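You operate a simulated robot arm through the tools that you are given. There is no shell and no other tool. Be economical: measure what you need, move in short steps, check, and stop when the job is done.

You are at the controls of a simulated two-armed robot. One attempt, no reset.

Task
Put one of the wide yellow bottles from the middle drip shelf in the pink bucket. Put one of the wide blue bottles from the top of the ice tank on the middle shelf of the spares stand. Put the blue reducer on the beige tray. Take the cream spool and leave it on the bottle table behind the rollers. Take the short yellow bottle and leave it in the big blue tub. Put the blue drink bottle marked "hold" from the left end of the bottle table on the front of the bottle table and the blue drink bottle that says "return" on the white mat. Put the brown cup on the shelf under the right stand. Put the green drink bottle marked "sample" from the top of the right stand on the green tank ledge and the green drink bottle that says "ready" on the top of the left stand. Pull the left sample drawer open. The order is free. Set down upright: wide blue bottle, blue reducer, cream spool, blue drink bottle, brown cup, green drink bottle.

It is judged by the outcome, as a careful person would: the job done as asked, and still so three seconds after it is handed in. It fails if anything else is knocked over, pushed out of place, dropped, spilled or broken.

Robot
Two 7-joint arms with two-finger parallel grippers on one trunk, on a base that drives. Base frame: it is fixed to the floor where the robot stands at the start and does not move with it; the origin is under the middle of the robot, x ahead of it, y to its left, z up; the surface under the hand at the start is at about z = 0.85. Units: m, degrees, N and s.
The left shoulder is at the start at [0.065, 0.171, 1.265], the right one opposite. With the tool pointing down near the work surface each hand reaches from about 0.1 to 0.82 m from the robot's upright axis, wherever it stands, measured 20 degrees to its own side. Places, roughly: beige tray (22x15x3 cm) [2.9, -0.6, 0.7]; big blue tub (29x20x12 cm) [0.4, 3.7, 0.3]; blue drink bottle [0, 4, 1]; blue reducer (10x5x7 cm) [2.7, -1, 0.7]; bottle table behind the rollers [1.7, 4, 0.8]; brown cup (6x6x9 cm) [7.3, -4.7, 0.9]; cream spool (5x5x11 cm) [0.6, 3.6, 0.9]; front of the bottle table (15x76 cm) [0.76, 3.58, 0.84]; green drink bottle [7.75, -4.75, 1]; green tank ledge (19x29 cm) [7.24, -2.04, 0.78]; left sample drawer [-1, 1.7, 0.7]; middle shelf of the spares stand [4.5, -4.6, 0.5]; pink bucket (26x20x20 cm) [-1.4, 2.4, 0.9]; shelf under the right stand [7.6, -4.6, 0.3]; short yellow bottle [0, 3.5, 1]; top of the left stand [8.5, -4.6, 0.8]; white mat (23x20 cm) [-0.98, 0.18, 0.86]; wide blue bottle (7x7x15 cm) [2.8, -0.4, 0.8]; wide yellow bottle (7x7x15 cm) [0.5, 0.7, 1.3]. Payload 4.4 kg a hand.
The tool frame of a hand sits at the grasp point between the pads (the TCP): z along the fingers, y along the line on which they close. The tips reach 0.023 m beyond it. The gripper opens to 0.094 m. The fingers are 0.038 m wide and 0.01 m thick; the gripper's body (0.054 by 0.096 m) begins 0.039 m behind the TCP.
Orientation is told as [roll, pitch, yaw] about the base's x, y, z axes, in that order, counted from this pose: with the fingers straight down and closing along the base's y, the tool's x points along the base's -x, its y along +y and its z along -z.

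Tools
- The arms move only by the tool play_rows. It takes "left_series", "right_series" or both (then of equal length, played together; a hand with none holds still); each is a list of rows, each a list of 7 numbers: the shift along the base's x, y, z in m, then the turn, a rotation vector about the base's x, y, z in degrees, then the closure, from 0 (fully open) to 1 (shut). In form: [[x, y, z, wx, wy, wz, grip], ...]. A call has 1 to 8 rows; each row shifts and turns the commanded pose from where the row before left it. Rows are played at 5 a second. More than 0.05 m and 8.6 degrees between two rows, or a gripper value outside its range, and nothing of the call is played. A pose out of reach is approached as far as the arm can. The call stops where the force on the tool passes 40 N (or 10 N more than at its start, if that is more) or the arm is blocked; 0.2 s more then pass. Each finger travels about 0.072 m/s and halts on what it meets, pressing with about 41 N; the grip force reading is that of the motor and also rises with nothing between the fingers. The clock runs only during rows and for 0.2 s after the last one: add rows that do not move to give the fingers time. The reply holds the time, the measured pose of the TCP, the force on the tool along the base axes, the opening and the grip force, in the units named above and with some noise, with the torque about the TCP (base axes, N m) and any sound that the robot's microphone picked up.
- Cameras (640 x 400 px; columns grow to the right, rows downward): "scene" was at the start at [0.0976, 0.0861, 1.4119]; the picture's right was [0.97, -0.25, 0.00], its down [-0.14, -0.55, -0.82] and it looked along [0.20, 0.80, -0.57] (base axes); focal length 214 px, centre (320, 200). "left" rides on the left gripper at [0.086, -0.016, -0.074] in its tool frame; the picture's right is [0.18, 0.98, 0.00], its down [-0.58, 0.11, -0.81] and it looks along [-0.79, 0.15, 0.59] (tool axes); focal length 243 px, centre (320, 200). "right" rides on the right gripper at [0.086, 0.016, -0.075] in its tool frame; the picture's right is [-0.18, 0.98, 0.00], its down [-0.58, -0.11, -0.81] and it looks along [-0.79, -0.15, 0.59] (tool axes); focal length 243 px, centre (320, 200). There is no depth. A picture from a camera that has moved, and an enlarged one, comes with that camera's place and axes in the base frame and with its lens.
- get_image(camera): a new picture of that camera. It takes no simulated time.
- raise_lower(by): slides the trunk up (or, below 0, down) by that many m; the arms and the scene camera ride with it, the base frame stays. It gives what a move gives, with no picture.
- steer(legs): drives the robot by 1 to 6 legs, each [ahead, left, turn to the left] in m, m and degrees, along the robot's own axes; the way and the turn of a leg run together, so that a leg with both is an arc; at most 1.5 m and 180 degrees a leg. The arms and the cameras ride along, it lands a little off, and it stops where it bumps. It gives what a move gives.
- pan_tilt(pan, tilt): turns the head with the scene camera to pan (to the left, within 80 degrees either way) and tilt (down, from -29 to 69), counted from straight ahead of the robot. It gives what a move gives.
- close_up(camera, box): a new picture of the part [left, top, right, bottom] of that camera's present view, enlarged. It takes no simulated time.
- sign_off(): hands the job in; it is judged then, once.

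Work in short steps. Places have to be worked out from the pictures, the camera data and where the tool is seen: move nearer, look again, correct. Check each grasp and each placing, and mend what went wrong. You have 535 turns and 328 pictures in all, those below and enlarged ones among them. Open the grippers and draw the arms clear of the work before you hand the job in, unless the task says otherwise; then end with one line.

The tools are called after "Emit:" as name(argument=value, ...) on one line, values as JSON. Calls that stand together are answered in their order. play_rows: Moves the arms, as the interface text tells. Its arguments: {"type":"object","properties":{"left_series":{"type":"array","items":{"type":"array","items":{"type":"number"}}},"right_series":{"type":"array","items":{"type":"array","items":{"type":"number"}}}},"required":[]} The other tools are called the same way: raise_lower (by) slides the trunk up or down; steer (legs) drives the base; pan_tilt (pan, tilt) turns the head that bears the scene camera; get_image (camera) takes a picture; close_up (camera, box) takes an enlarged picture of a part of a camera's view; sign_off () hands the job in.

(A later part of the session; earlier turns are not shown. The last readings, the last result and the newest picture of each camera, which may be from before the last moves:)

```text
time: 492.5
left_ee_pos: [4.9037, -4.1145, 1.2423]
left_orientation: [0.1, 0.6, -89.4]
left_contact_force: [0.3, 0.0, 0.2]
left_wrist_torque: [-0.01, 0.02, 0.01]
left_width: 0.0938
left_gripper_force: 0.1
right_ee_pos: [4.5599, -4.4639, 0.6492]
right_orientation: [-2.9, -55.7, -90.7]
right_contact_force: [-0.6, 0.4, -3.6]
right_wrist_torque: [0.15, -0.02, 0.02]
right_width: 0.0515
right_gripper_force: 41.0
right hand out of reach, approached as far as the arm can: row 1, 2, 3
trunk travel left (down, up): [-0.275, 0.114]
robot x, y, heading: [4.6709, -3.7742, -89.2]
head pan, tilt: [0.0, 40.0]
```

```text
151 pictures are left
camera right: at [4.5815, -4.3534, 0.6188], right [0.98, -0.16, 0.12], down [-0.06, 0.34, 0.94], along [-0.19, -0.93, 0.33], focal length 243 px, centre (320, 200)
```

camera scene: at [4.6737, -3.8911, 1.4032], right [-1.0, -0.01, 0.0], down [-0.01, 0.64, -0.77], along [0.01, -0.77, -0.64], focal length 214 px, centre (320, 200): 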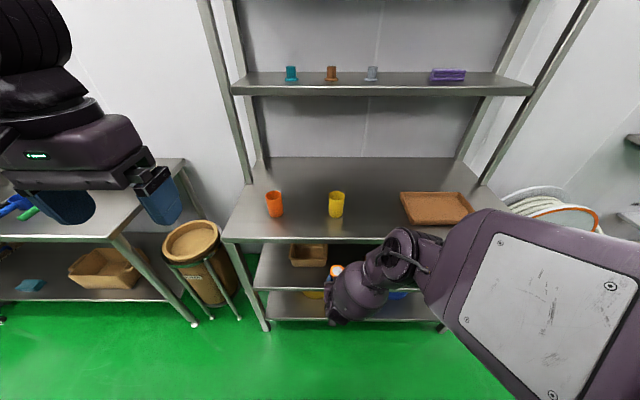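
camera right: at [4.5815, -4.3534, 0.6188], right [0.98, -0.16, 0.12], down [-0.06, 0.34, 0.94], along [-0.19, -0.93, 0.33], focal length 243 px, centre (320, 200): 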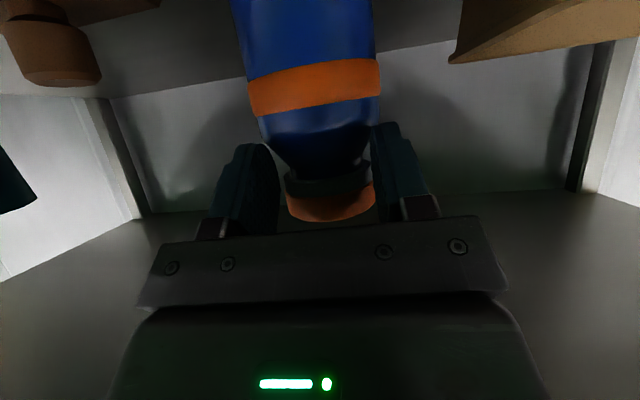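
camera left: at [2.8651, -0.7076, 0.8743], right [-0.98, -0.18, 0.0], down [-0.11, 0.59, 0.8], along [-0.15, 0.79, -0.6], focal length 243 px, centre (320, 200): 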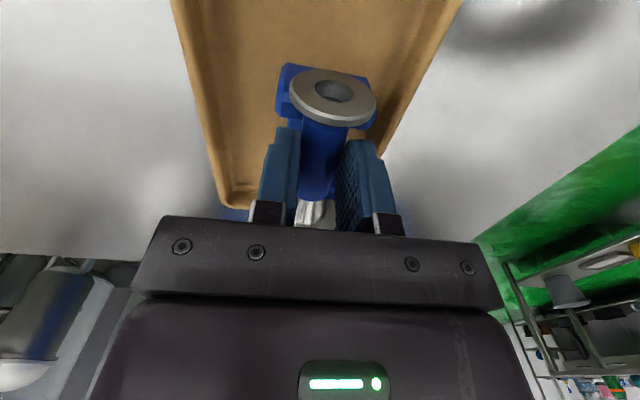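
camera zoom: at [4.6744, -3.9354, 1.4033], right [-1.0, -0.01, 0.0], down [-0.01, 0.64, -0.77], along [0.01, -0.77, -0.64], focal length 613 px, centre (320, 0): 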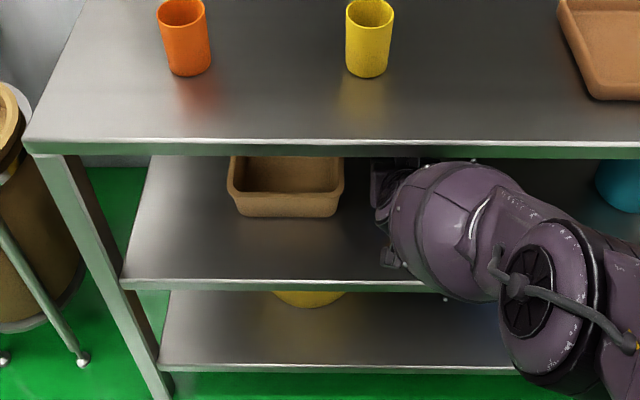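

Arm is at its stretch limit; bring base 7 cm closer and pull the hand back while lowering.

Emit:
play_rows(right_series=[[0.01, 0.03, 0, 0, 0, 0, 1], [0.01, 0.03, 0, 0, 0, 0, 1], [0, 0.01, 0, 0, 0, 0, 1]])

Emit:
steer(legs=[[0.07, 0, 0]])

Emit:
play_rows(right_series=[[0, 0, -0.02, 0, 0, 0, 1], [0, 0, -0.015, 0, 0, 0, 1], [0, 0, 0, 0, 0, 0, 1]])

```text
time: 493.3
left_ee_pos: [4.9029, -4.1162, 1.2423]
left_orientation: [0.1, 0.5, -89.5]
left_contact_force: [-0.7, 0.5, -0.4]
left_wrist_torque: [0.0, 0.0, -0.03]
left_width: 0.0941
left_gripper_force: 0.2
right_ee_pos: [4.5927, -4.3859, 0.644]
right_orientation: [-2.6, -55.0, -90.9]
right_contact_force: [-0.3, 0.7, -4.9]
right_wrist_torque: [0.12, -0.02, -0.05]
right_width: 0.0512
right_gripper_force: 41.1
trunk travel left (down, up): [-0.275, 0.114]
robot x, y, heading: [4.6748, -3.7778, -89.5]
head pan, tilt: [0.0, 40.0]
```

```text
time: 494.3
left_ee_pos: [4.904, -4.1757, 1.245]
left_orientation: [0.0, 0.5, -89.6]
left_contact_force: [-0.1, -0.9, -0.8]
left_wrist_torque: [0.0, 0.02, 0.01]
left_width: 0.0939
left_gripper_force: 0.0
right_ee_pos: [4.5948, -4.4375, 0.6401]
right_orientation: [-2.5, -54.2, -90.8]
right_contact_force: [-1.1, 3.8, 9.6]
right_wrist_torque: [-0.23, 0.0, 0.0]
right_width: 0.0512
right_gripper_force: 41.1
trunk travel left (down, up): [-0.275, 0.114]
robot x, y, heading: [4.6766, -3.8381, -89.6]
head pan, tilt: [0.0, 40.0]
stopped in leg 1: the robot was blocked; the commanded pose is now the measured one
```

```text
time: 495.1
left_ee_pos: [4.9019, -4.1791, 1.2444]
left_orientation: [0.0, 0.7, -89.7]
left_contact_force: [-0.7, 0.1, 0.2]
left_wrist_torque: [0.01, -0.02, 0.0]
left_width: 0.0941
left_gripper_force: 0.0
right_ee_pos: [4.592, -4.4397, 0.6028]
right_orientation: [-2.9, -53.8, -90.8]
right_contact_force: [0.0, 0.0, -1.2]
right_wrist_torque: [0.01, 0.01, -0.04]
right_width: 0.0
right_gripper_force: 40.7
trunk travel left (down, up): [-0.275, 0.114]
robot x, y, heading: [4.6734, -3.8339, -89.3]
head pan, tilt: [0.0, 40.0]
```

The grip shows empty; look at once.

Emit:
get_image(camera="right")

Emit:
get_image(camera="scene")

```text
150 pictures are left
camera right: at [4.6129, -4.3284, 0.5772], right [0.98, -0.16, 0.12], down [-0.06, 0.31, 0.95], along [-0.19, -0.94, 0.29], focal length 243 px, centre (320, 200)
```

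right: 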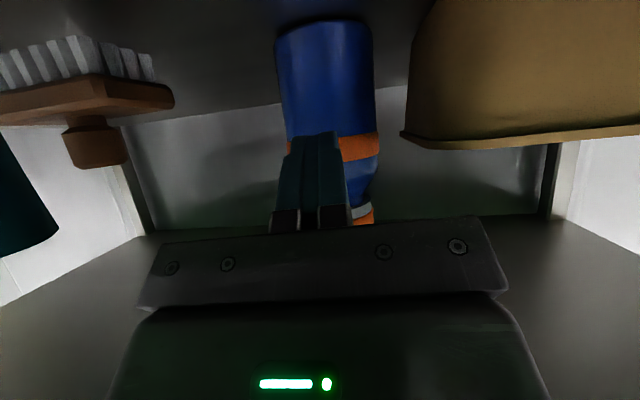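

```text
149 pictures are left
camera scene: at [4.6742, -3.9972, 1.4032], right [-1.0, -0.01, 0.0], down [0.0, 0.64, -0.77], along [0.01, -0.77, -0.64], focal length 214 px, centre (320, 200)
```

scene: 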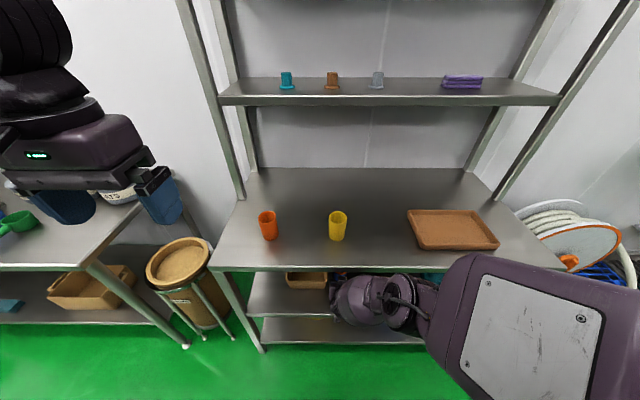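

The bottle stands upright on the shelf behind the closed fingers. Withdraw straight back.

Emit:
steer(legs=[[-0.12, 0, 0]])

Emit:
get_image(camera="right")

```text
time: 496.4
left_ee_pos: [4.9018, -4.0542, 1.2432]
left_orientation: [0.0, 0.5, -89.6]
left_contact_force: [0.0, 1.0, 0.0]
left_wrist_torque: [-0.01, 0.01, 0.03]
left_width: 0.0939
left_gripper_force: 0.1
right_ee_pos: [4.5907, -4.3171, 0.6056]
right_orientation: [-3.0, -53.9, -90.8]
right_contact_force: [0.3, 0.4, -0.1]
right_wrist_torque: [0.01, -0.02, 0.01]
right_width: 0.0002
right_gripper_force: 40.8
trunk travel left (down, up): [-0.275, 0.114]
robot x, y, heading: [4.6728, -3.7123, -89.8]
head pan, tilt: [0.0, 40.0]
```

```text
148 pictures are left
camera right: at [4.6127, -4.2062, 0.5783], right [0.98, -0.16, 0.12], down [-0.06, 0.31, 0.95], along [-0.19, -0.94, 0.3], focal length 243 px, centre (320, 200)
```

right: 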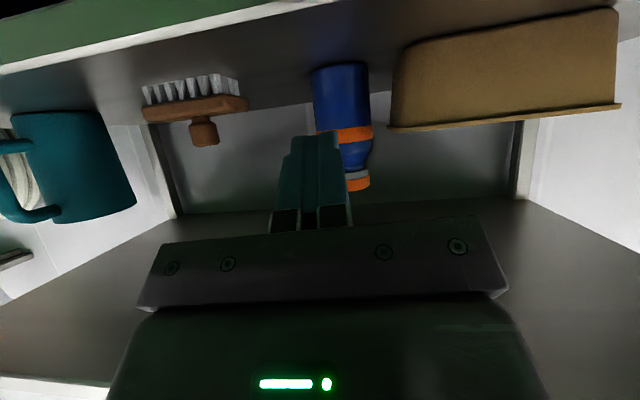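

Bottle placed upright. Back away, reset the right hand, and look toward the right/left stands (+x).

Emit:
steer(legs=[[-0.35, 0, 0]])

Emit:
play_rows(right_series=[[0, 0.0, 0.045, 0, 0, 0, 0], [0, 0.0, 0.045, 0, 0, 0, 0], [0, 0.0, 0.045, 0, 0, 0, 0], [0, 0.0, 0.045, 0, 0, 0, 0], [0, 0.0, 0.045, 0, 0, 0, 0], [0, 0, 0.045, 0, 0, 0, 0], [0, 0, 0.045, 0, 0, 0, 0], [0, 0, 0.045, 0, 0, 0, 0]])

Emit:
play_rows(right_series=[[0, 0, 0.03, -7.5, 0, 0, 0], [0, 0, 0.03, -7.5, 0, 0, 0], [0, 0, 0.03, -7.5, 0, 0, 0], [0, 0, 0.03, -7.5, 0, 0, 0], [0, 0, 0.03, -7.5, 0, 0, 0], [0, 0, 0.03, -7.5, 0, 0, 0], [0, 0, 0.03, -7.5, 0, 0, 0], [0, 0, 0, 0, -2, 0, 0]])

Emit:
pan_tilt(pan=70, tilt=15)

Emit:
get_image(camera="scene")

```text
time: 498.6
left_ee_pos: [4.8987, -3.7202, 1.2442]
left_orientation: [0.0, 0.6, -90.0]
left_contact_force: [0.3, -0.1, -1.1]
left_wrist_torque: [-0.05, -0.01, -0.01]
left_width: 0.0941
left_gripper_force: 0.0
right_ee_pos: [4.5871, -3.98, 0.6051]
right_orientation: [-3.0, -54.0, -91.0]
right_contact_force: [0.5, -0.4, -0.3]
right_wrist_torque: [0.0, -0.02, -0.05]
right_width: 0.0
right_gripper_force: 41.2
trunk travel left (down, up): [-0.275, 0.114]
robot x, y, heading: [4.6662, -3.3762, -89.8]
head pan, tilt: [0.0, 40.0]
```

```text
time: 500.4
left_ee_pos: [4.8992, -3.7206, 1.2439]
left_orientation: [0.0, 0.6, -89.9]
left_contact_force: [-0.6, 0.6, 0.1]
left_wrist_torque: [-0.03, 0.01, -0.01]
left_width: 0.0942
left_gripper_force: 0.1
right_ee_pos: [4.5854, -3.9776, 0.9673]
right_orientation: [-2.9, -53.9, -91.0]
right_contact_force: [-0.6, 0.0, -0.4]
right_wrist_torque: [0.0, 0.02, 0.01]
right_width: 0.0941
right_gripper_force: 0.0
trunk travel left (down, up): [-0.275, 0.114]
robot x, y, heading: [4.6697, -3.3815, -90.1]
head pan, tilt: [0.0, 40.0]
```

```text
time: 502.2
left_ee_pos: [4.8989, -3.721, 1.2437]
left_orientation: [0.0, 0.6, -89.9]
left_contact_force: [0.4, 0.3, 0.2]
left_wrist_torque: [-0.04, -0.01, -0.03]
left_width: 0.0941
left_gripper_force: 0.0
right_ee_pos: [4.5858, -3.9815, 1.1738]
right_orientation: [167.0, -73.3, 98.9]
right_contact_force: [-0.6, -0.5, -0.2]
right_wrist_torque: [0.01, -0.01, -0.02]
right_width: 0.0941
right_gripper_force: 0.1
trunk travel left (down, up): [-0.275, 0.114]
robot x, y, heading: [4.6761, -3.3767, -89.9]
head pan, tilt: [0.0, 40.0]
```

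```text
time: 503.6
left_ee_pos: [4.8988, -3.7212, 1.2438]
left_orientation: [0.0, 0.6, -89.9]
left_contact_force: [0.0, -0.2, 0.0]
left_wrist_torque: [0.01, -0.05, -0.01]
left_width: 0.0941
left_gripper_force: 0.1
right_ee_pos: [4.5863, -3.9813, 1.1732]
right_orientation: [167.1, -73.4, 98.8]
right_contact_force: [0.3, -0.1, -0.3]
right_wrist_torque: [-0.02, 0.02, -0.02]
right_width: 0.0941
right_gripper_force: 0.1
trunk travel left (down, up): [-0.275, 0.114]
robot x, y, heading: [4.6692, -3.3745, -89.8]
head pan, tilt: [70.0, 15.0]
```

```text
147 pictures are left
camera scene: at [4.7589, -3.4857, 1.4428], right [-0.34, -0.94, 0.0], down [-0.24, 0.09, -0.97], along [0.91, -0.33, -0.26], focal length 214 px, centre (320, 200)
```

scene: 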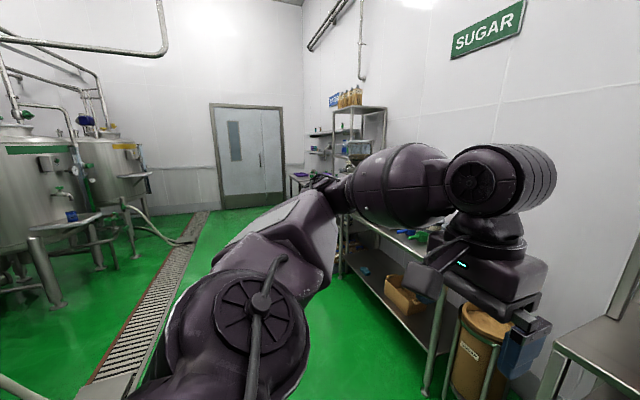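

I rotated the wrong way; undo by rotating the other direction.

Emit:
play_rows(right_series=[[0, 0, 0, 8.2, 0, 0, 0], [0, 0, 0, 8.2, 0, 0, 0], [0, 0, 0, 8.2, 0, 0, 0], [0, 0, 0, 8.2, 0, 0, 0], [0, 0, 0, 8.2, 0, 0, 0], [0, 0, 0, 8.2, 0, 0, 0], [0, 0, 0, 8.2, 0, 0, 0], [0, 0, 0, 0, 2, 0, 0]])

Emit:
play_rows(right_series=[[0, 0.02, 0, 8.2, 0, 0, 0], [0, 0.02, 0, 8.2, 0, 0, 0], [0, 0.02, 0.01, 8.2, 0, 0, 0], [0, 0.02, 0.02, 8.2, 0, 0, 0], [0, 0.02, 0.02, 8.2, 0, 0, 0], [0, 0.02, 0.02, 8.2, 0, 0, 0], [0, 0, 0, 0, 0, 0, 0]])

```text
time: 505.4
left_ee_pos: [4.8993, -3.7208, 1.2431]
left_orientation: [0.0, 0.5, -90.0]
left_contact_force: [-0.8, 0.2, -0.8]
left_wrist_torque: [0.02, 0.01, 0.02]
left_width: 0.094
left_gripper_force: 0.0
right_ee_pos: [4.5863, -3.9813, 1.1746]
right_orientation: [-4.6, -48.9, -91.6]
right_contact_force: [-0.4, 0.9, 0.3]
right_wrist_torque: [0.01, 0.01, 0.01]
right_width: 0.0939
right_gripper_force: 0.0
trunk travel left (down, up): [-0.275, 0.114]
robot x, y, heading: [4.6727, -3.3781, -90.2]
head pan, tilt: [70.0, 15.0]
```

```text
time: 507.0
left_ee_pos: [4.8981, -3.7205, 1.2445]
left_orientation: [0.0, 0.6, -89.8]
left_contact_force: [0.1, 0.0, -0.2]
left_wrist_torque: [0.01, 0.02, -0.01]
left_width: 0.0939
left_gripper_force: 0.2
right_ee_pos: [4.5877, -3.8591, 1.244]
right_orientation: [-5.6, 0.3, -91.0]
right_contact_force: [0.4, -0.3, -0.7]
right_wrist_torque: [-0.02, -0.05, -0.02]
right_width: 0.094
right_gripper_force: 0.0
trunk travel left (down, up): [-0.275, 0.114]
robot x, y, heading: [4.6708, -3.3768, -89.9]
head pan, tilt: [70.0, 15.0]
```

Drive along +x toward the stands.

Emit:
play_rows(right_series=[[0, 0, 0, 0, -5.6, 0, 0]])

Emit:
steer(legs=[[0, 1.3, 0], [0, 1.2, 0]])

Emit:
pan_tilt(pan=20, tilt=25)

Emit:
get_image(camera="scene")

```text
time: 507.4
left_ee_pos: [4.8978, -3.7213, 1.2438]
left_orientation: [0.0, 0.6, -90.0]
left_contact_force: [0.3, -0.3, 0.3]
left_wrist_torque: [-0.03, 0.0, 0.01]
left_width: 0.0938
left_gripper_force: 0.1
right_ee_pos: [4.5883, -3.8605, 1.2436]
right_orientation: [0.0, 0.3, -91.0]
right_contact_force: [-0.5, 0.0, -0.3]
right_wrist_torque: [0.01, -0.02, 0.0]
right_width: 0.0943
right_gripper_force: 0.1
trunk travel left (down, up): [-0.275, 0.114]
robot x, y, heading: [4.6733, -3.3765, -89.8]
head pan, tilt: [70.0, 15.0]
```

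```text
time: 529.0
left_ee_pos: [7.3614, -3.6944, 1.244]
left_orientation: [0.0, 0.6, -88.7]
left_contact_force: [-0.3, 0.3, 0.2]
left_wrist_torque: [-0.01, -0.03, -0.01]
left_width: 0.0938
left_gripper_force: 0.1
right_ee_pos: [7.0543, -3.8409, 1.2432]
right_orientation: [-0.1, 0.3, -89.9]
right_contact_force: [0.5, 0.4, -0.6]
right_wrist_torque: [0.02, 0.0, -0.01]
right_width: 0.0941
right_gripper_force: 0.1
trunk travel left (down, up): [-0.275, 0.114]
robot x, y, heading: [7.1268, -3.3559, -88.8]
head pan, tilt: [70.0, 15.0]
```

```text
time: 530.2
left_ee_pos: [7.3617, -3.6951, 1.245]
left_orientation: [0.0, 0.6, -88.8]
left_contact_force: [0.3, -0.3, 0.0]
left_wrist_torque: [0.0, 0.02, -0.02]
left_width: 0.0941
left_gripper_force: 0.0
right_ee_pos: [7.0548, -3.8414, 1.2437]
right_orientation: [-0.1, 0.3, -90.0]
right_contact_force: [0.7, -0.9, -0.6]
right_wrist_torque: [0.0, 0.03, -0.01]
right_width: 0.0941
right_gripper_force: 0.1
trunk travel left (down, up): [-0.275, 0.114]
robot x, y, heading: [7.1315, -3.3604, -88.6]
head pan, tilt: [20.0, 25.0]
```

```text
146 pictures are left
camera scene: at [7.1619, -3.5188, 1.4267], right [-0.93, -0.36, 0.0], down [-0.15, 0.39, -0.91], along [0.33, -0.84, -0.42], focal length 214 px, centre (320, 200)
```

scene: 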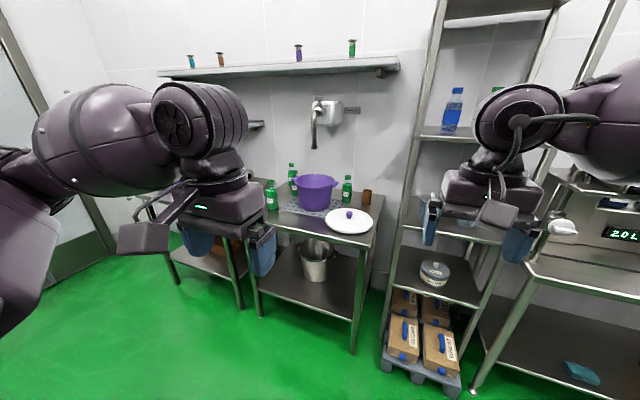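

Emit:
close_up(camera="scene", box=[240, 150, 400, 260])

Emit:
steer(legs=[[0, 0.35, -1.3]])

Emit:
pan_tilt(pan=0, tilt=30)

Emit:
get_image(camera="scene")

```text
3.64 times, centred on (320, 205) of scene
camera zoom: at [7.1619, -3.5188, 1.4267], right [-0.93, -0.36, 0.0], down [-0.15, 0.39, -0.91], along [0.33, -0.84, -0.42], focal length 780 px, centre (320, 182)
```

zoom: 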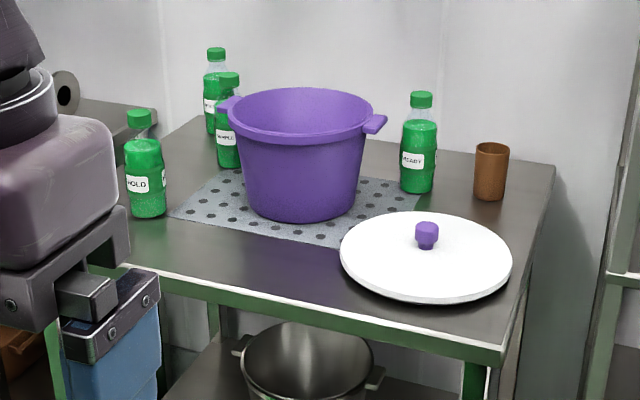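

```text
time: 533.9
left_ee_pos: [7.7022, -3.6987, 1.2434]
left_orientation: [0.0, 0.6, -90.5]
left_contact_force: [0.9, 0.0, -0.6]
left_wrist_torque: [0.01, 0.01, 0.0]
left_width: 0.0944
left_gripper_force: 0.0
right_ee_pos: [7.3913, -3.8361, 1.2444]
right_orientation: [-0.2, 0.3, -91.4]
right_contact_force: [-0.5, -0.1, -0.5]
right_wrist_torque: [0.02, -0.02, 0.0]
right_width: 0.094
right_gripper_force: 0.1
trunk travel left (down, up): [-0.275, 0.114]
robot x, y, heading: [7.4779, -3.3572, -90.5]
head pan, tilt: [20.0, 25.0]
```

```text
time: 534.7
left_ee_pos: [7.7023, -3.6994, 1.2433]
left_orientation: [0.0, 0.6, -90.5]
left_contact_force: [0.1, 0.0, -0.3]
left_wrist_torque: [-0.01, 0.0, 0.0]
left_width: 0.0939
left_gripper_force: 0.1
right_ee_pos: [7.39, -3.8358, 1.2437]
right_orientation: [0.0, 0.3, -91.5]
right_contact_force: [-1.0, 0.2, -0.3]
right_wrist_torque: [0.02, 0.01, 0.01]
right_width: 0.0941
right_gripper_force: 0.0
trunk travel left (down, up): [-0.275, 0.114]
robot x, y, heading: [7.4771, -3.3528, -90.3]
head pan, tilt: [0.0, 30.0]
```

```text
144 pictures are left
camera scene: at [7.4762, -3.5207, 1.4187], right [-1.0, 0.01, 0.0], down [0.0, 0.5, -0.87], along [0.0, -0.87, -0.5], focal length 214 px, centre (320, 200)
```

scene: 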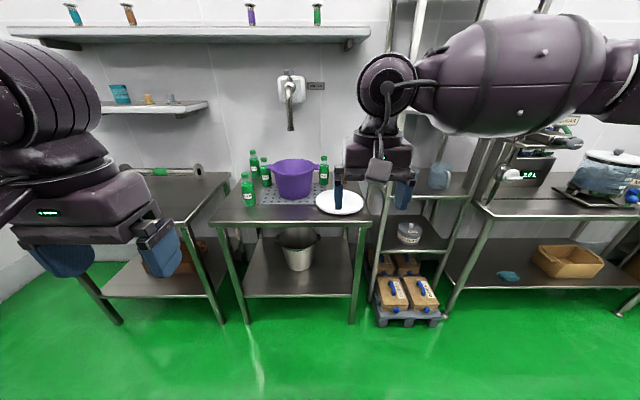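

Two views give stand top z≈0.833, READY ≈(7.457,−4.743), SAMPLE ≈(7.818,−4.722), cup ≈(7.334,−4.755). Drive up to the stand between them.

Emit:
steer(legs=[[0, 0.16, 0], [0.4, 0, 0], [0.17, 0, 0]])

Emit:
pan_tilt(pan=15, tilt=38)

Emit:
get_image(camera="scene")

Emit:
get_image(camera="left")

```text
time: 539.9
left_ee_pos: [7.8555, -4.2812, 1.2434]
left_orientation: [0.0, 0.6, -90.7]
left_contact_force: [-0.4, -0.1, 0.7]
left_wrist_torque: [0.03, 0.0, 0.02]
left_width: 0.0937
left_gripper_force: 0.2
right_ee_pos: [7.5426, -4.4158, 1.2437]
right_orientation: [-0.1, 0.3, -91.9]
right_contact_force: [-0.2, -0.3, 0.6]
right_wrist_torque: [0.02, 0.03, 0.0]
right_width: 0.094
right_gripper_force: 0.0
trunk travel left (down, up): [-0.275, 0.114]
robot x, y, heading: [7.6374, -3.9321, -90.7]
head pan, tilt: [0.0, 30.0]
```

```text
time: 540.7
left_ee_pos: [7.8541, -4.2798, 1.2432]
left_orientation: [0.0, 0.5, -90.8]
left_contact_force: [-0.3, -0.2, -0.3]
left_wrist_torque: [-0.03, 0.03, 0.0]
left_width: 0.0939
left_gripper_force: 0.1
right_ee_pos: [7.5423, -4.4152, 1.2438]
right_orientation: [-0.1, 0.3, -91.7]
right_contact_force: [-0.7, 0.5, -0.4]
right_wrist_torque: [-0.02, 0.03, 0.0]
right_width: 0.0942
right_gripper_force: 0.1
trunk travel left (down, up): [-0.275, 0.114]
robot x, y, heading: [7.6341, -3.9324, -90.7]
head pan, tilt: [15.0, 38.0]
```

```text
143 pictures are left
camera scene: at [7.652, -4.0934, 1.4064], right [-0.97, -0.25, 0.0], down [-0.15, 0.6, -0.79], along [0.19, -0.76, -0.62], focal length 214 px, centre (320, 200)
```

scene: 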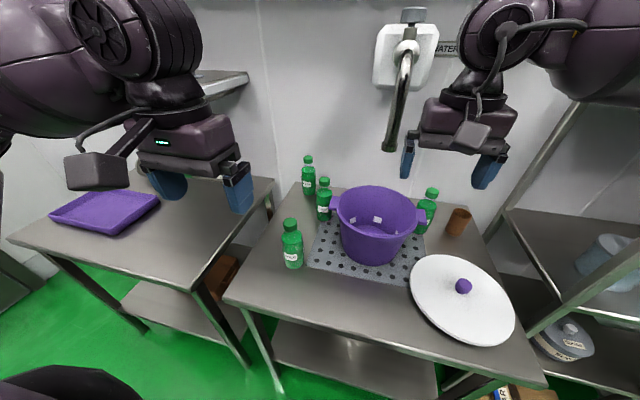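

```text
142 pictures are left
camera left: at [7.8387, -4.1931, 1.3184], right [0.99, 0.17, 0.0], down [0.1, -0.59, 0.8], along [0.14, -0.79, -0.6], focal length 243 px, centre (320, 200)
```

left: 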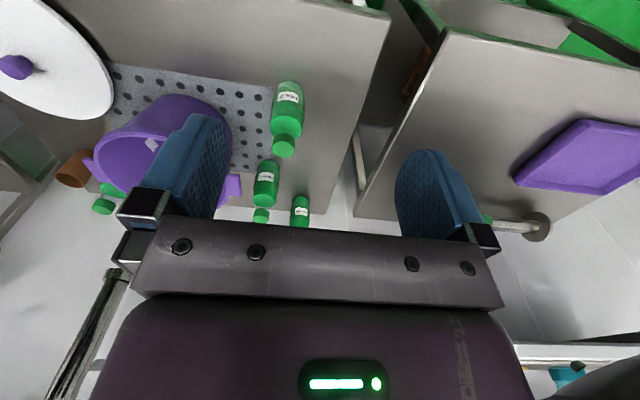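

Emit:
close_up(camera="scene", box=[260, 140, 480, 280])

```text
2.86 times, centred on (370, 210) of scene
camera zoom: at [7.652, -4.0934, 1.4064], right [-0.97, -0.25, 0.0], down [-0.15, 0.6, -0.79], along [0.19, -0.76, -0.62], focal length 613 px, centre (177, 171)
```

zoom: 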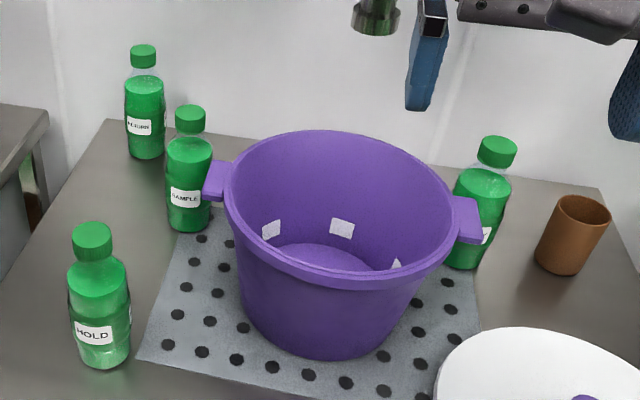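

SAMPLE cap ≈(7.785,−4.678), READY cap ≈(7.443,−4.70). Left hand to SAMPLE first.

Emit:
play_rows(left_series=[[-0.012, -0.047, 0, 0, 0, 0, 0], [-0.012, -0.047, 0, 0, 0, 0, 0], [-0.012, -0.047, 0, 0, 0, 0, 0], [-0.012, -0.047, 0, 0, 0, 0, 0], [-0.011, -0.047, 0, 0, 0, 0, 0], [-0.01, -0.047, 0, 0, 0, 0, 0], [0, -0.047, 0, 0, 0, 0, 0], [0, -0.047, 0, 0, 0, 0, 0]])

Emit:
play_rows(left_series=[[0, -0.022, -0.03, 0, 0, 0, 0], [0, 0, -0.04, 0, 0, 0, 0], [0, 0, -0.04, 0, 0, 0, 0], [0, 0, 0, 0, 0, 0, 0]])

Emit:
get_image(camera="left")

Emit:
get_image(camera="scene")

```text
time: 542.5
left_ee_pos: [7.7864, -4.6569, 1.2398]
left_orientation: [0.2, 0.6, -90.8]
left_contact_force: [-0.1, -0.3, 0.0]
left_wrist_torque: [0.01, -0.01, 0.02]
left_width: 0.0941
left_gripper_force: 0.0
right_ee_pos: [7.5421, -4.4178, 1.2437]
right_orientation: [-0.1, 0.4, -91.8]
right_contact_force: [-0.3, -0.5, -0.3]
right_wrist_torque: [0.02, -0.02, 0.0]
right_width: 0.0938
right_gripper_force: 0.0
trunk travel left (down, up): [-0.275, 0.114]
robot x, y, heading: [7.6272, -3.9368, -90.8]
head pan, tilt: [15.0, 38.0]
```

```text
time: 543.5
left_ee_pos: [7.7859, -4.6758, 1.1328]
left_orientation: [0.0, 0.5, -90.6]
left_contact_force: [0.0, 1.0, -0.7]
left_wrist_torque: [0.02, 0.0, -0.02]
left_width: 0.0938
left_gripper_force: 0.1
right_ee_pos: [7.5437, -4.414, 1.2444]
right_orientation: [0.0, 0.1, -91.8]
right_contact_force: [0.4, -0.4, 0.0]
right_wrist_torque: [-0.02, 0.0, 0.01]
right_width: 0.0941
right_gripper_force: 0.0
trunk travel left (down, up): [-0.275, 0.114]
robot x, y, heading: [7.6324, -3.9339, -90.7]
head pan, tilt: [15.0, 38.0]
```

```text
140 pictures are left
camera left: at [7.7688, -4.5894, 1.2077], right [0.99, 0.17, 0.0], down [0.1, -0.59, 0.8], along [0.14, -0.79, -0.6], focal length 243 px, centre (320, 200)
```

left: 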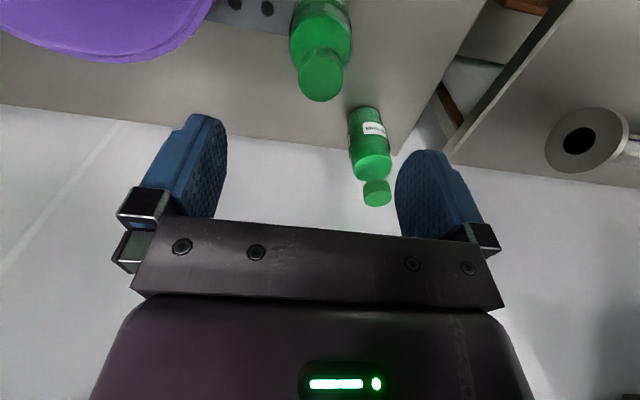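

```text
139 pictures are left
camera scene: at [7.6522, -4.0928, 1.4065], right [-0.97, -0.25, 0.0], down [-0.15, 0.6, -0.79], along [0.2, -0.76, -0.62], focal length 214 px, centre (320, 200)
```

scene: 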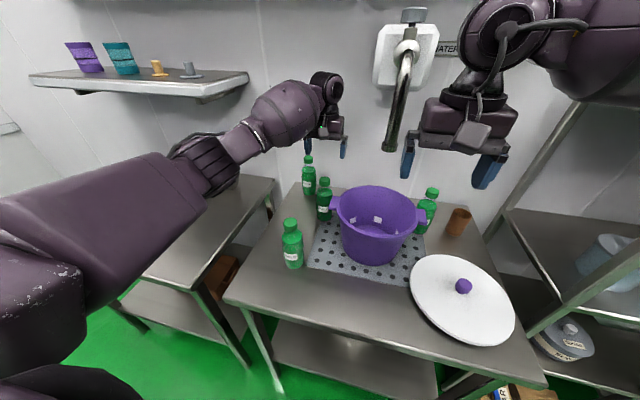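

Aligned. Descend to z≈0.990 and grip SAMPLE's cap.

Emit:
play_rows(left_series=[[0, -0.006, -0.045, 0, 0, 0, 0], [0, 0, -0.045, 0, 0, 0, 0], [0, 0, -0.04, 0, 0, 0, 0], [0, 0, -0.012, 0, 0, 0, 0], [0, 0, 0, 0, 0, 0, 0.6], [0, 0, 0, 0, 0, 0, 1], [0, 0, 0, 0, 0, 0, 1], [0, 0, 0, 0, 0, 0, 1]])

Emit:
get_image(camera="left")

```text
time: 545.3
left_ee_pos: [7.7835, -4.6863, 0.9939]
left_orientation: [0.0, 0.4, -90.7]
left_contact_force: [4.8, -2.2, 12.4]
left_wrist_torque: [-0.18, -0.19, 0.02]
left_width: 0.0527
left_gripper_force: 41.4
right_ee_pos: [7.5427, -4.4141, 1.2439]
right_orientation: [-0.1, 0.2, -91.8]
right_contact_force: [0.0, -0.8, 0.1]
right_wrist_torque: [-0.03, -0.03, -0.06]
right_width: 0.094
right_gripper_force: 0.0
trunk travel left (down, up): [-0.275, 0.114]
robot x, y, heading: [7.6345, -3.9359, -90.7]
head pan, tilt: [15.0, 38.0]
```

```text
138 pictures are left
camera left: at [7.7675, -4.5994, 1.0683], right [0.99, 0.17, 0.0], down [0.1, -0.59, 0.8], along [0.14, -0.79, -0.6], focal length 243 px, centre (320, 200)
```

left: 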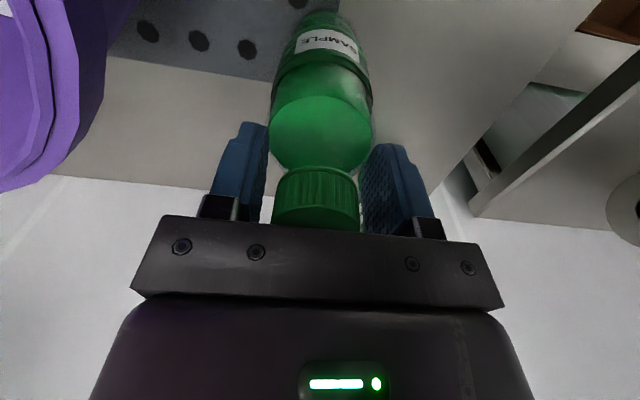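

Label SAMPLE confirmed; tips on the shoulder again. Reopen, raise 1 cm, regrip.

Emit:
play_rows(left_series=[[0, 0, 0, 0, 0, 0, 0], [0, 0.001, 0.009, 0, 0, 0, 0], [0, 0, 0, 0, 0, 0, 0.6], [0, 0, 0, 0, 0, 0, 1], [0, 0, 0, 0, 0, 0, 1], [0, 0, 0, 0, 0, 0, 1]])

Emit:
play_rows(left_series=[[0, 0, 0.01, 0, 0, 0, 1], [0, 0, 0.02, 0, 0, 0, 1], [0, 0, 0.04, 0, 0, 0, 1], [0, 0, 0.045, 0, 0, 0, 1], [0, 0, 0.045, 0, 0, 0, 1], [0, 0, 0.045, 0, 0, 0, 1], [0, 0, 0.045, 0, 0, 0, 1], [0, 0, 0, 0, 0, 0, 1]])

Emit:
get_image(camera="scene")

```text
time: 546.7
left_ee_pos: [7.7829, -4.684, 1.0038]
left_orientation: [0.0, 0.4, -90.7]
left_contact_force: [3.3, -1.2, 11.9]
left_wrist_torque: [-0.14, -0.11, -0.01]
left_width: 0.0415
left_gripper_force: 41.2
right_ee_pos: [7.5439, -4.4146, 1.2442]
right_orientation: [-0.1, 0.1, -91.9]
right_contact_force: [0.4, 0.1, 0.6]
right_wrist_torque: [0.04, 0.01, -0.01]
right_width: 0.094
right_gripper_force: 0.0
trunk travel left (down, up): [-0.275, 0.114]
robot x, y, heading: [7.6306, -3.9344, -90.5]
head pan, tilt: [15.0, 38.0]
```

```text
time: 548.5
left_ee_pos: [7.7852, -4.6843, 1.2504]
left_orientation: [0.1, 0.6, -90.6]
left_contact_force: [-0.2, -1.4, -3.6]
left_wrist_torque: [-0.02, 0.01, -0.01]
left_width: 0.0353
left_gripper_force: 41.0
right_ee_pos: [7.542, -4.417, 1.2431]
right_orientation: [-0.2, 0.2, -91.8]
right_contact_force: [0.4, 0.3, -0.6]
right_wrist_torque: [0.01, 0.04, 0.02]
right_width: 0.0939
right_gripper_force: 0.1
trunk travel left (down, up): [-0.275, 0.114]
robot x, y, heading: [7.6303, -3.9343, -90.8]
head pan, tilt: [15.0, 38.0]
```

```text
137 pictures are left
camera scene: at [7.6523, -4.0951, 1.4059], right [-0.97, -0.25, 0.0], down [-0.15, 0.6, -0.79], along [0.2, -0.76, -0.62], focal length 214 px, centre (320, 200)
```

scene: 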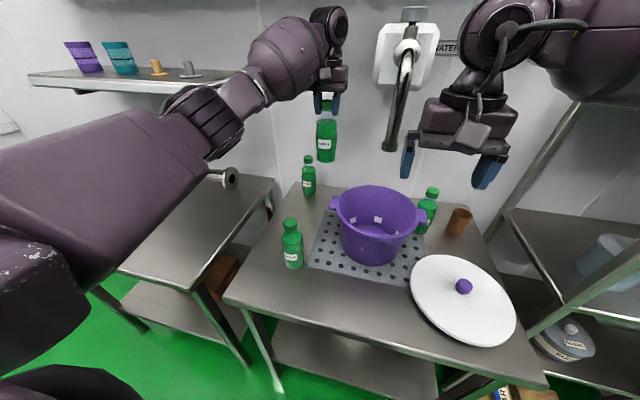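

SAMPLE held. Raise/retract the left hand, then the right hand to READY.

Emit:
play_rows(left_series=[[0, 0, 0.045, 0, 0, 0, 1], [0.01, 0.02, 0.04, 0, 0, 0, 1], [0.01, 0.045, 0, 0, 0, 0, 1], [0.01, 0.045, 0, 0, 0, 0, 1], [0.01, 0.045, 0, 0, 0, 0, 1], [0.01, 0.045, 0, 0, 0, 0, 1], [0.01, 0.045, 0, 0, 0, 0, 1], [0, 0.03, 0, 0, 0, 0, 1]], right_series=[[-0.02, -0.03, 0, 0, 0, 0, 0], [-0.02, -0.03, 0, 0, 0, 0, 0], [-0.015, -0.04, 0, 0, 0, 0, 0], [-0.015, -0.04, 0, 0, 0, 0, 0], [-0.015, -0.04, 0, 0, 0, 0, 0], [-0.012, -0.04, 0, 0, 0, 0, 0], [0, -0.04, 0, 0, 0, 0, 0], [0, -0.02, -0.03, 0, 0, 0, 0]])

Emit:
get_image(camera="right")

```text
time: 550.3
left_ee_pos: [7.8438, -4.4084, 1.3347]
left_orientation: [0.0, 0.6, -90.7]
left_contact_force: [-0.2, 0.6, -3.2]
left_wrist_torque: [0.01, -0.02, 0.0]
left_width: 0.0354
left_gripper_force: 41.6
right_ee_pos: [7.4433, -4.6976, 1.2116]
right_orientation: [-0.2, 0.2, -91.8]
right_contact_force: [-0.8, -0.3, 1.3]
right_wrist_torque: [-0.01, -0.02, 0.01]
right_width: 0.094
right_gripper_force: 0.2
trunk travel left (down, up): [-0.275, 0.114]
robot x, y, heading: [7.6272, -3.9336, -90.7]
head pan, tilt: [15.0, 38.0]
```

```text
136 pictures are left
camera right: at [7.463, -4.6117, 1.2865], right [0.98, -0.21, 0.0], down [-0.12, -0.58, 0.8], along [-0.17, -0.78, -0.6], focal length 243 px, centre (320, 200)
```

right: 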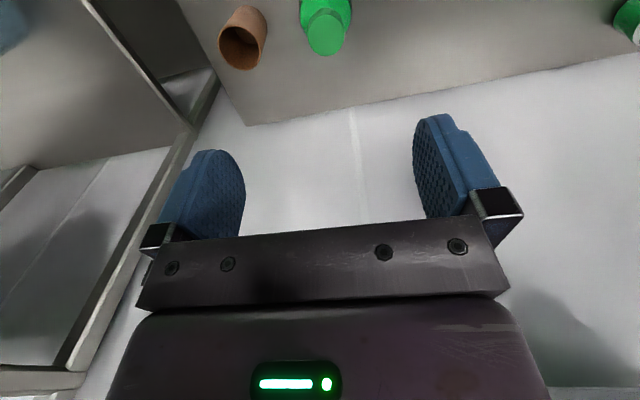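

READY cap at (7.448,−4.708). Descend to z 1.000 and grip.

Emit:
play_rows(right_series=[[0.005, -0.01, -0.045, 0, 0, 0, 0], [0, 0, -0.045, 0, 0, 0, 0], [0, 0, -0.045, 0, 0, 0, 0], [0, 0, -0.045, 0, 0, 0, 0], [0, 0, -0.03, 0, 0, 0, 0], [0, 0, 0, 0, 0, 0, 0]])

Emit:
get_image(camera="right")

```text
time: 551.7
left_ee_pos: [7.8445, -4.4078, 1.3359]
left_orientation: [0.1, 0.5, -90.6]
left_contact_force: [-0.8, 0.0, -3.9]
left_wrist_torque: [-0.01, 0.01, 0.02]
left_width: 0.0353
left_gripper_force: 41.1
right_ee_pos: [7.4518, -4.7047, 1.0063]
right_orientation: [-0.1, 0.2, -91.8]
right_contact_force: [0.2, 0.7, 0.0]
right_wrist_torque: [-0.01, 0.0, 0.01]
right_width: 0.0939
right_gripper_force: 0.0
trunk travel left (down, up): [-0.275, 0.114]
robot x, y, heading: [7.6304, -3.9381, -90.6]
head pan, tilt: [15.0, 38.0]
```

```text
135 pictures are left
camera right: at [7.4716, -4.6189, 1.0813], right [0.98, -0.21, 0.0], down [-0.12, -0.58, 0.8], along [-0.17, -0.79, -0.59], focal length 243 px, centre (320, 200)
```

right: 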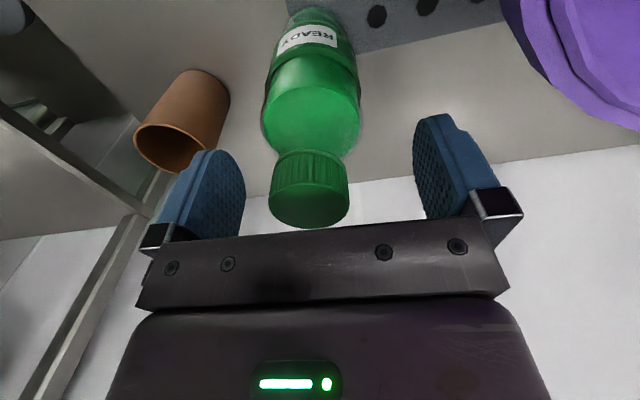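

READY confirmed. Lower 4 mm and close, then lift.

Emit:
play_rows(right_series=[[-0.004, 0, -0.004, 0, 0, 0, 0.3], [0, 0, 0, 0, 0, 0, 0.7], [0, 0, 0, 0, 0, 0, 1], [0, 0, 0, 0, 0, 0, 1], [0, 0, 0, 0, 0, 0, 1]])

Emit:
play_rows(right_series=[[0, 0, 0.01, 0, 0, 0, 1], [0, 0, 0.02, 0, 0, 0, 1], [0, 0, 0.04, 0, 0, 0, 1], [0, 0, 0.045, 0, 0, 0, 1], [0, 0, 0.045, 0, 0, 0, 1], [0, 0, 0.045, 0, 0, 0, 1], [0, 0, 0.045, 0, 0, 0, 1], [0, 0, 0.045, 0, 0, 0, 1]])

Emit:
get_image(camera="scene")

```text
time: 552.9
left_ee_pos: [7.8448, -4.4068, 1.337]
left_orientation: [0.0, 0.5, -90.8]
left_contact_force: [-0.1, -0.7, -3.1]
left_wrist_torque: [0.05, 0.0, -0.01]
left_width: 0.0352
left_gripper_force: 40.6
right_ee_pos: [7.4472, -4.7054, 1.0043]
right_orientation: [-0.1, 0.2, -91.8]
right_contact_force: [-2.4, -2.5, 13.2]
right_wrist_torque: [-0.15, 0.03, -0.03]
right_width: 0.0389
right_gripper_force: 41.3
trunk travel left (down, up): [-0.275, 0.114]
robot x, y, heading: [7.6296, -3.9351, -90.8]
head pan, tilt: [15.0, 38.0]
```

```text
time: 554.7
left_ee_pos: [7.8453, -4.4062, 1.3355]
left_orientation: [0.0, 0.6, -90.7]
left_contact_force: [0.6, 0.4, -3.2]
left_wrist_torque: [0.02, -0.04, 0.01]
left_width: 0.0354
left_gripper_force: 41.5
right_ee_pos: [7.4549, -4.705, 1.2969]
right_orientation: [-0.3, 0.3, -91.8]
right_contact_force: [-0.2, 0.4, -3.4]
right_wrist_torque: [-0.02, 0.02, -0.02]
right_width: 0.0349
right_gripper_force: 41.0
trunk travel left (down, up): [-0.275, 0.114]
robot x, y, heading: [7.6347, -3.9349, -90.5]
head pan, tilt: [15.0, 38.0]
```

```text
134 pictures are left
camera scene: at [7.653, -4.093, 1.4064], right [-0.97, -0.25, 0.0], down [-0.15, 0.6, -0.79], along [0.2, -0.76, -0.62], focal length 214 px, centre (320, 200)
```

scene: 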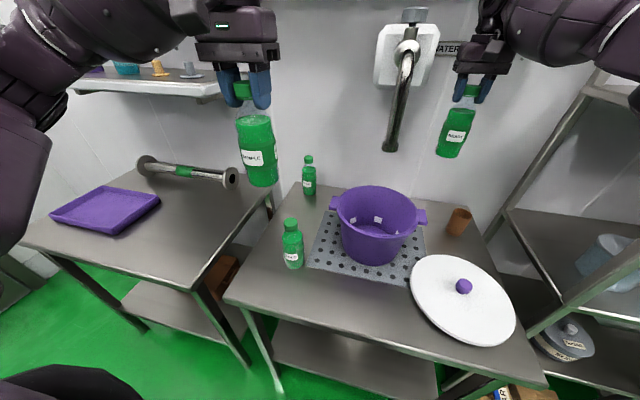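

Both held. Retract the right hand, back off slightly and strafe left to the left stand.

Emit:
play_rows(right_series=[[0.005, 0.03, 0.03, 0, 0, 0, 1], [0.01, 0.045, 0.01, 0, 0, 0, 1], [0.01, 0.045, 0, 0, 0, 0, 1], [0.01, 0.045, 0, 0, 0, 0, 1], [0.01, 0.045, 0, 0, 0, 0, 1], [0.01, 0.04, 0, 0, 0, 0, 1]])

Emit:
steer(legs=[[-0.2, 0, 0], [0, 0.78, 0], [0.12, 0, 0]])

Emit:
pan_tilt(pan=-5, tilt=38)

Emit:
get_image(camera="scene")

```text
time: 556.1
left_ee_pos: [7.8434, -4.4074, 1.3364]
left_orientation: [0.1, 0.5, -90.6]
left_contact_force: [-0.6, 0.5, -3.3]
left_wrist_torque: [-0.01, 0.01, -0.03]
left_width: 0.0352
left_gripper_force: 41.2
right_ee_pos: [7.5015, -4.4555, 1.3351]
right_orientation: [-0.2, 0.2, -91.8]
right_contact_force: [0.1, 0.3, -3.5]
right_wrist_torque: [-0.04, -0.02, 0.01]
right_width: 0.0349
right_gripper_force: 41.2
trunk travel left (down, up): [-0.275, 0.114]
robot x, y, heading: [7.63, -3.9324, -90.6]
head pan, tilt: [15.0, 38.0]
```

```text
time: 565.5
left_ee_pos: [8.6289, -4.3464, 1.3354]
left_orientation: [0.0, 0.6, -91.2]
left_contact_force: [0.1, -0.7, -3.5]
left_wrist_torque: [0.02, 0.01, 0.0]
left_width: 0.0351
left_gripper_force: 40.9
right_ee_pos: [8.2867, -4.3917, 1.3351]
right_orientation: [-0.1, 0.2, -92.2]
right_contact_force: [-0.2, 0.0, -2.9]
right_wrist_torque: [0.0, -0.01, 0.03]
right_width: 0.0349
right_gripper_force: 40.8
trunk travel left (down, up): [-0.275, 0.114]
robot x, y, heading: [8.4184, -3.8694, -91.2]
head pan, tilt: [15.0, 38.0]
```

```text
time: 566.3
left_ee_pos: [8.6275, -4.3468, 1.3364]
left_orientation: [0.0, 0.5, -91.1]
left_contact_force: [0.0, 0.3, -3.7]
left_wrist_torque: [0.01, 0.0, -0.01]
left_width: 0.0351
left_gripper_force: 41.4
right_ee_pos: [8.2869, -4.3912, 1.3346]
right_orientation: [0.0, 0.3, -92.2]
right_contact_force: [0.2, 0.3, -3.6]
right_wrist_torque: [0.05, -0.04, -0.01]
right_width: 0.035
right_gripper_force: 41.3
trunk travel left (down, up): [-0.275, 0.114]
robot x, y, heading: [8.4187, -3.8763, -91.0]
head pan, tilt: [-5.0, 38.0]
```

```text
133 pictures are left
camera scene: at [8.4094, -4.0325, 1.4063], right [-0.99, 0.11, 0.0], down [0.07, 0.61, -0.79], along [-0.08, -0.78, -0.62], focal length 214 px, centre (320, 200)
```

scene: 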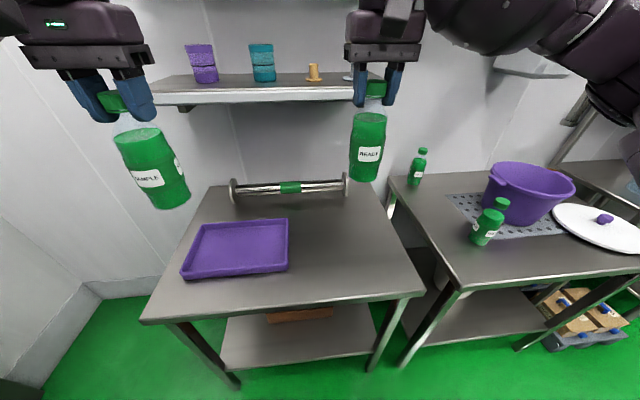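

Place READY at ≈(8.275,−4.50), right of the purple tray.

Emit:
play_rows(right_series=[[-0.006, -0.04, 0, 0, 0, 0, 1], [-0.006, -0.04, -0.02, 0, 0, 0, 1], [0, -0.03, -0.035, 0, 0, 0, 1], [0, 0, -0.045, 0, 0, 0, 1], [0, 0, -0.045, 0, 0, 0, 1], [0, 0, -0.045, 0, 0, 0, 1], [0, 0, -0.045, 0, 0, 0, 1], [0, 0, -0.045, 0, 0, 0, 1]])

Emit:
close_up(camera="scene", box=[260, 140, 460, 290])

```text
time: 568.1
left_ee_pos: [8.6285, -4.347, 1.3355]
left_orientation: [0.0, 0.6, -91.1]
left_contact_force: [0.8, -0.4, -3.3]
left_wrist_torque: [0.0, 0.0, -0.02]
left_width: 0.0351
left_gripper_force: 41.1
right_ee_pos: [8.2706, -4.4998, 1.0527]
right_orientation: [-0.1, 0.2, -92.2]
right_contact_force: [-0.2, -0.2, -3.4]
right_wrist_torque: [0.03, 0.01, 0.03]
right_width: 0.0352
right_gripper_force: 40.7
trunk travel left (down, up): [-0.275, 0.114]
robot x, y, heading: [8.4195, -3.8667, -91.3]
head pan, tilt: [-5.0, 38.0]
```

```text
2.67 times, centred on (360, 215) of scene
camera zoom: at [8.4092, -4.0335, 1.4061], right [-0.99, 0.11, 0.0], down [0.07, 0.61, -0.79], along [-0.08, -0.78, -0.62], focal length 572 px, centre (213, 160)
```

zoom: 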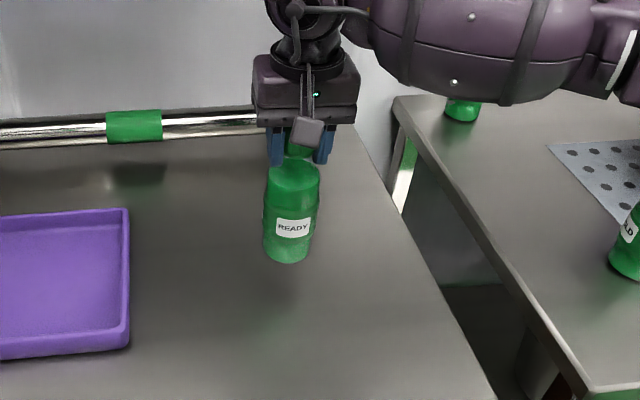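

Emit:
play_rows(right_series=[[0, 0, -0.025, 0, 0, 0, 1], [0, 0, -0.012, 0, 0, 0, 1], [0, 0, -0.006, 0, 0, 0, 1], [0, 0, -0.004, 0, 0, 0, 1], [0, 0, 0, 0, 0, 0, 1]])

Emit:
close_up(camera="scene", box=[260, 140, 460, 290])

```text
time: 569.3
left_ee_pos: [8.6296, -4.3464, 1.3356]
left_orientation: [0.1, 0.5, -91.2]
left_contact_force: [-0.1, -0.3, -3.2]
left_wrist_torque: [0.03, 0.0, 0.01]
left_width: 0.0352
left_gripper_force: 40.9
right_ee_pos: [8.275, -4.5023, 1.0075]
right_orientation: [-0.1, 0.4, -92.2]
right_contact_force: [-0.1, -0.1, -0.9]
right_wrist_torque: [-0.01, -0.04, 0.01]
right_width: 0.035
right_gripper_force: 41.4
trunk travel left (down, up): [-0.275, 0.114]
robot x, y, heading: [8.4209, -3.87, -91.2]
head pan, tilt: [-5.0, 38.0]
```

```text
2.67 times, centred on (360, 215) of scene
camera zoom: at [8.4093, -4.0328, 1.4063], right [-0.99, 0.11, 0.0], down [0.07, 0.61, -0.79], along [-0.08, -0.78, -0.62], focal length 572 px, centre (213, 160)
```

zoom: 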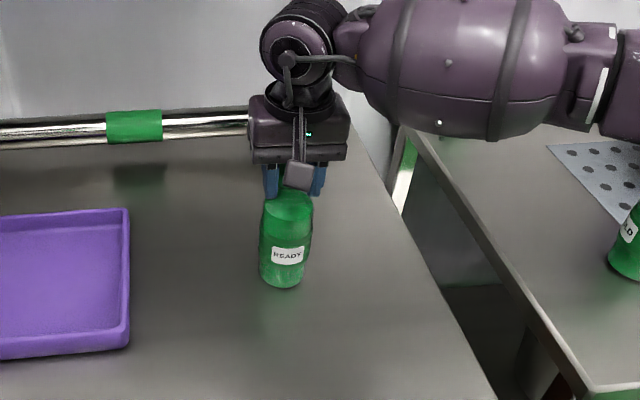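

Weight is being taken by the table (force −0.9). Release and lift.

Emit:
play_rows(right_series=[[0, 0, -0.0015, 0, 0, 0, 1], [0, 0, 0, 0, 0, 0, 0.6], [0, 0, 0, 0, 0, 0, 0], [0, 0, 0, 0, 0, 0, 0], [0, 0, 0.03, 0, 0, 0, 0], [0, 0, 0.045, 0, 0, 0, 0], [0, 0, 0.045, 0, 0, 0, 0], [0, 0, 0.045, 0, 0, 0, 0]])

Emit:
play_rows(right_series=[[0, 0, 0.045, 0, 0, 0, 0], [0, 0.03, 0.03, 0, 0, 0, 0], [0, 0.04, 0, 0, 0, 0, 0], [0, 0.04, 0, 0, 0, 0, 0], [0, 0.04, 0, 0, 0, 0, 0]])

Emit:
get_image(camera="scene")

```text
time: 571.1
left_ee_pos: [8.6293, -4.3458, 1.3374]
left_orientation: [0.1, 0.4, -91.3]
left_contact_force: [-0.3, 0.9, -3.4]
left_wrist_torque: [0.0, 0.0, -0.01]
left_width: 0.0351
left_gripper_force: 41.2
right_ee_pos: [8.2707, -4.5043, 1.1743]
right_orientation: [-0.1, 0.2, -92.2]
right_contact_force: [0.7, 0.3, 0.5]
right_wrist_torque: [-0.06, -0.04, 0.03]
right_width: 0.094
right_gripper_force: 0.0
trunk travel left (down, up): [-0.275, 0.114]
robot x, y, heading: [8.4221, -3.8736, -91.3]
head pan, tilt: [-5.0, 38.0]
```

```text
time: 572.3
left_ee_pos: [8.6284, -4.3453, 1.3362]
left_orientation: [0.1, 0.5, -91.2]
left_contact_force: [0.2, 0.5, -3.5]
left_wrist_torque: [-0.05, 0.03, -0.01]
left_width: 0.0353
left_gripper_force: 40.6
right_ee_pos: [8.2745, -4.3526, 1.2461]
right_orientation: [-0.1, 0.4, -92.2]
right_contact_force: [0.0, -0.1, -0.2]
right_wrist_torque: [-0.02, -0.02, 0.01]
right_width: 0.0939
right_gripper_force: 0.1
trunk travel left (down, up): [-0.275, 0.114]
robot x, y, heading: [8.4226, -3.87, -91.1]
head pan, tilt: [-5.0, 38.0]
```

```text
130 pictures are left
camera scene: at [8.4092, -4.032, 1.4064], right [-0.99, 0.11, 0.0], down [0.07, 0.61, -0.79], along [-0.08, -0.78, -0.62], focal length 214 px, centre (320, 200)
```

scene: 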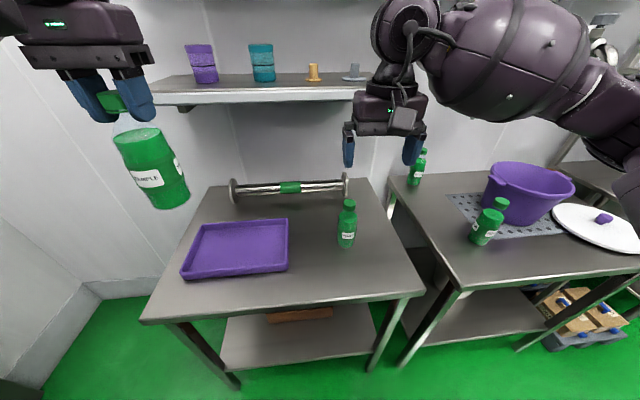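

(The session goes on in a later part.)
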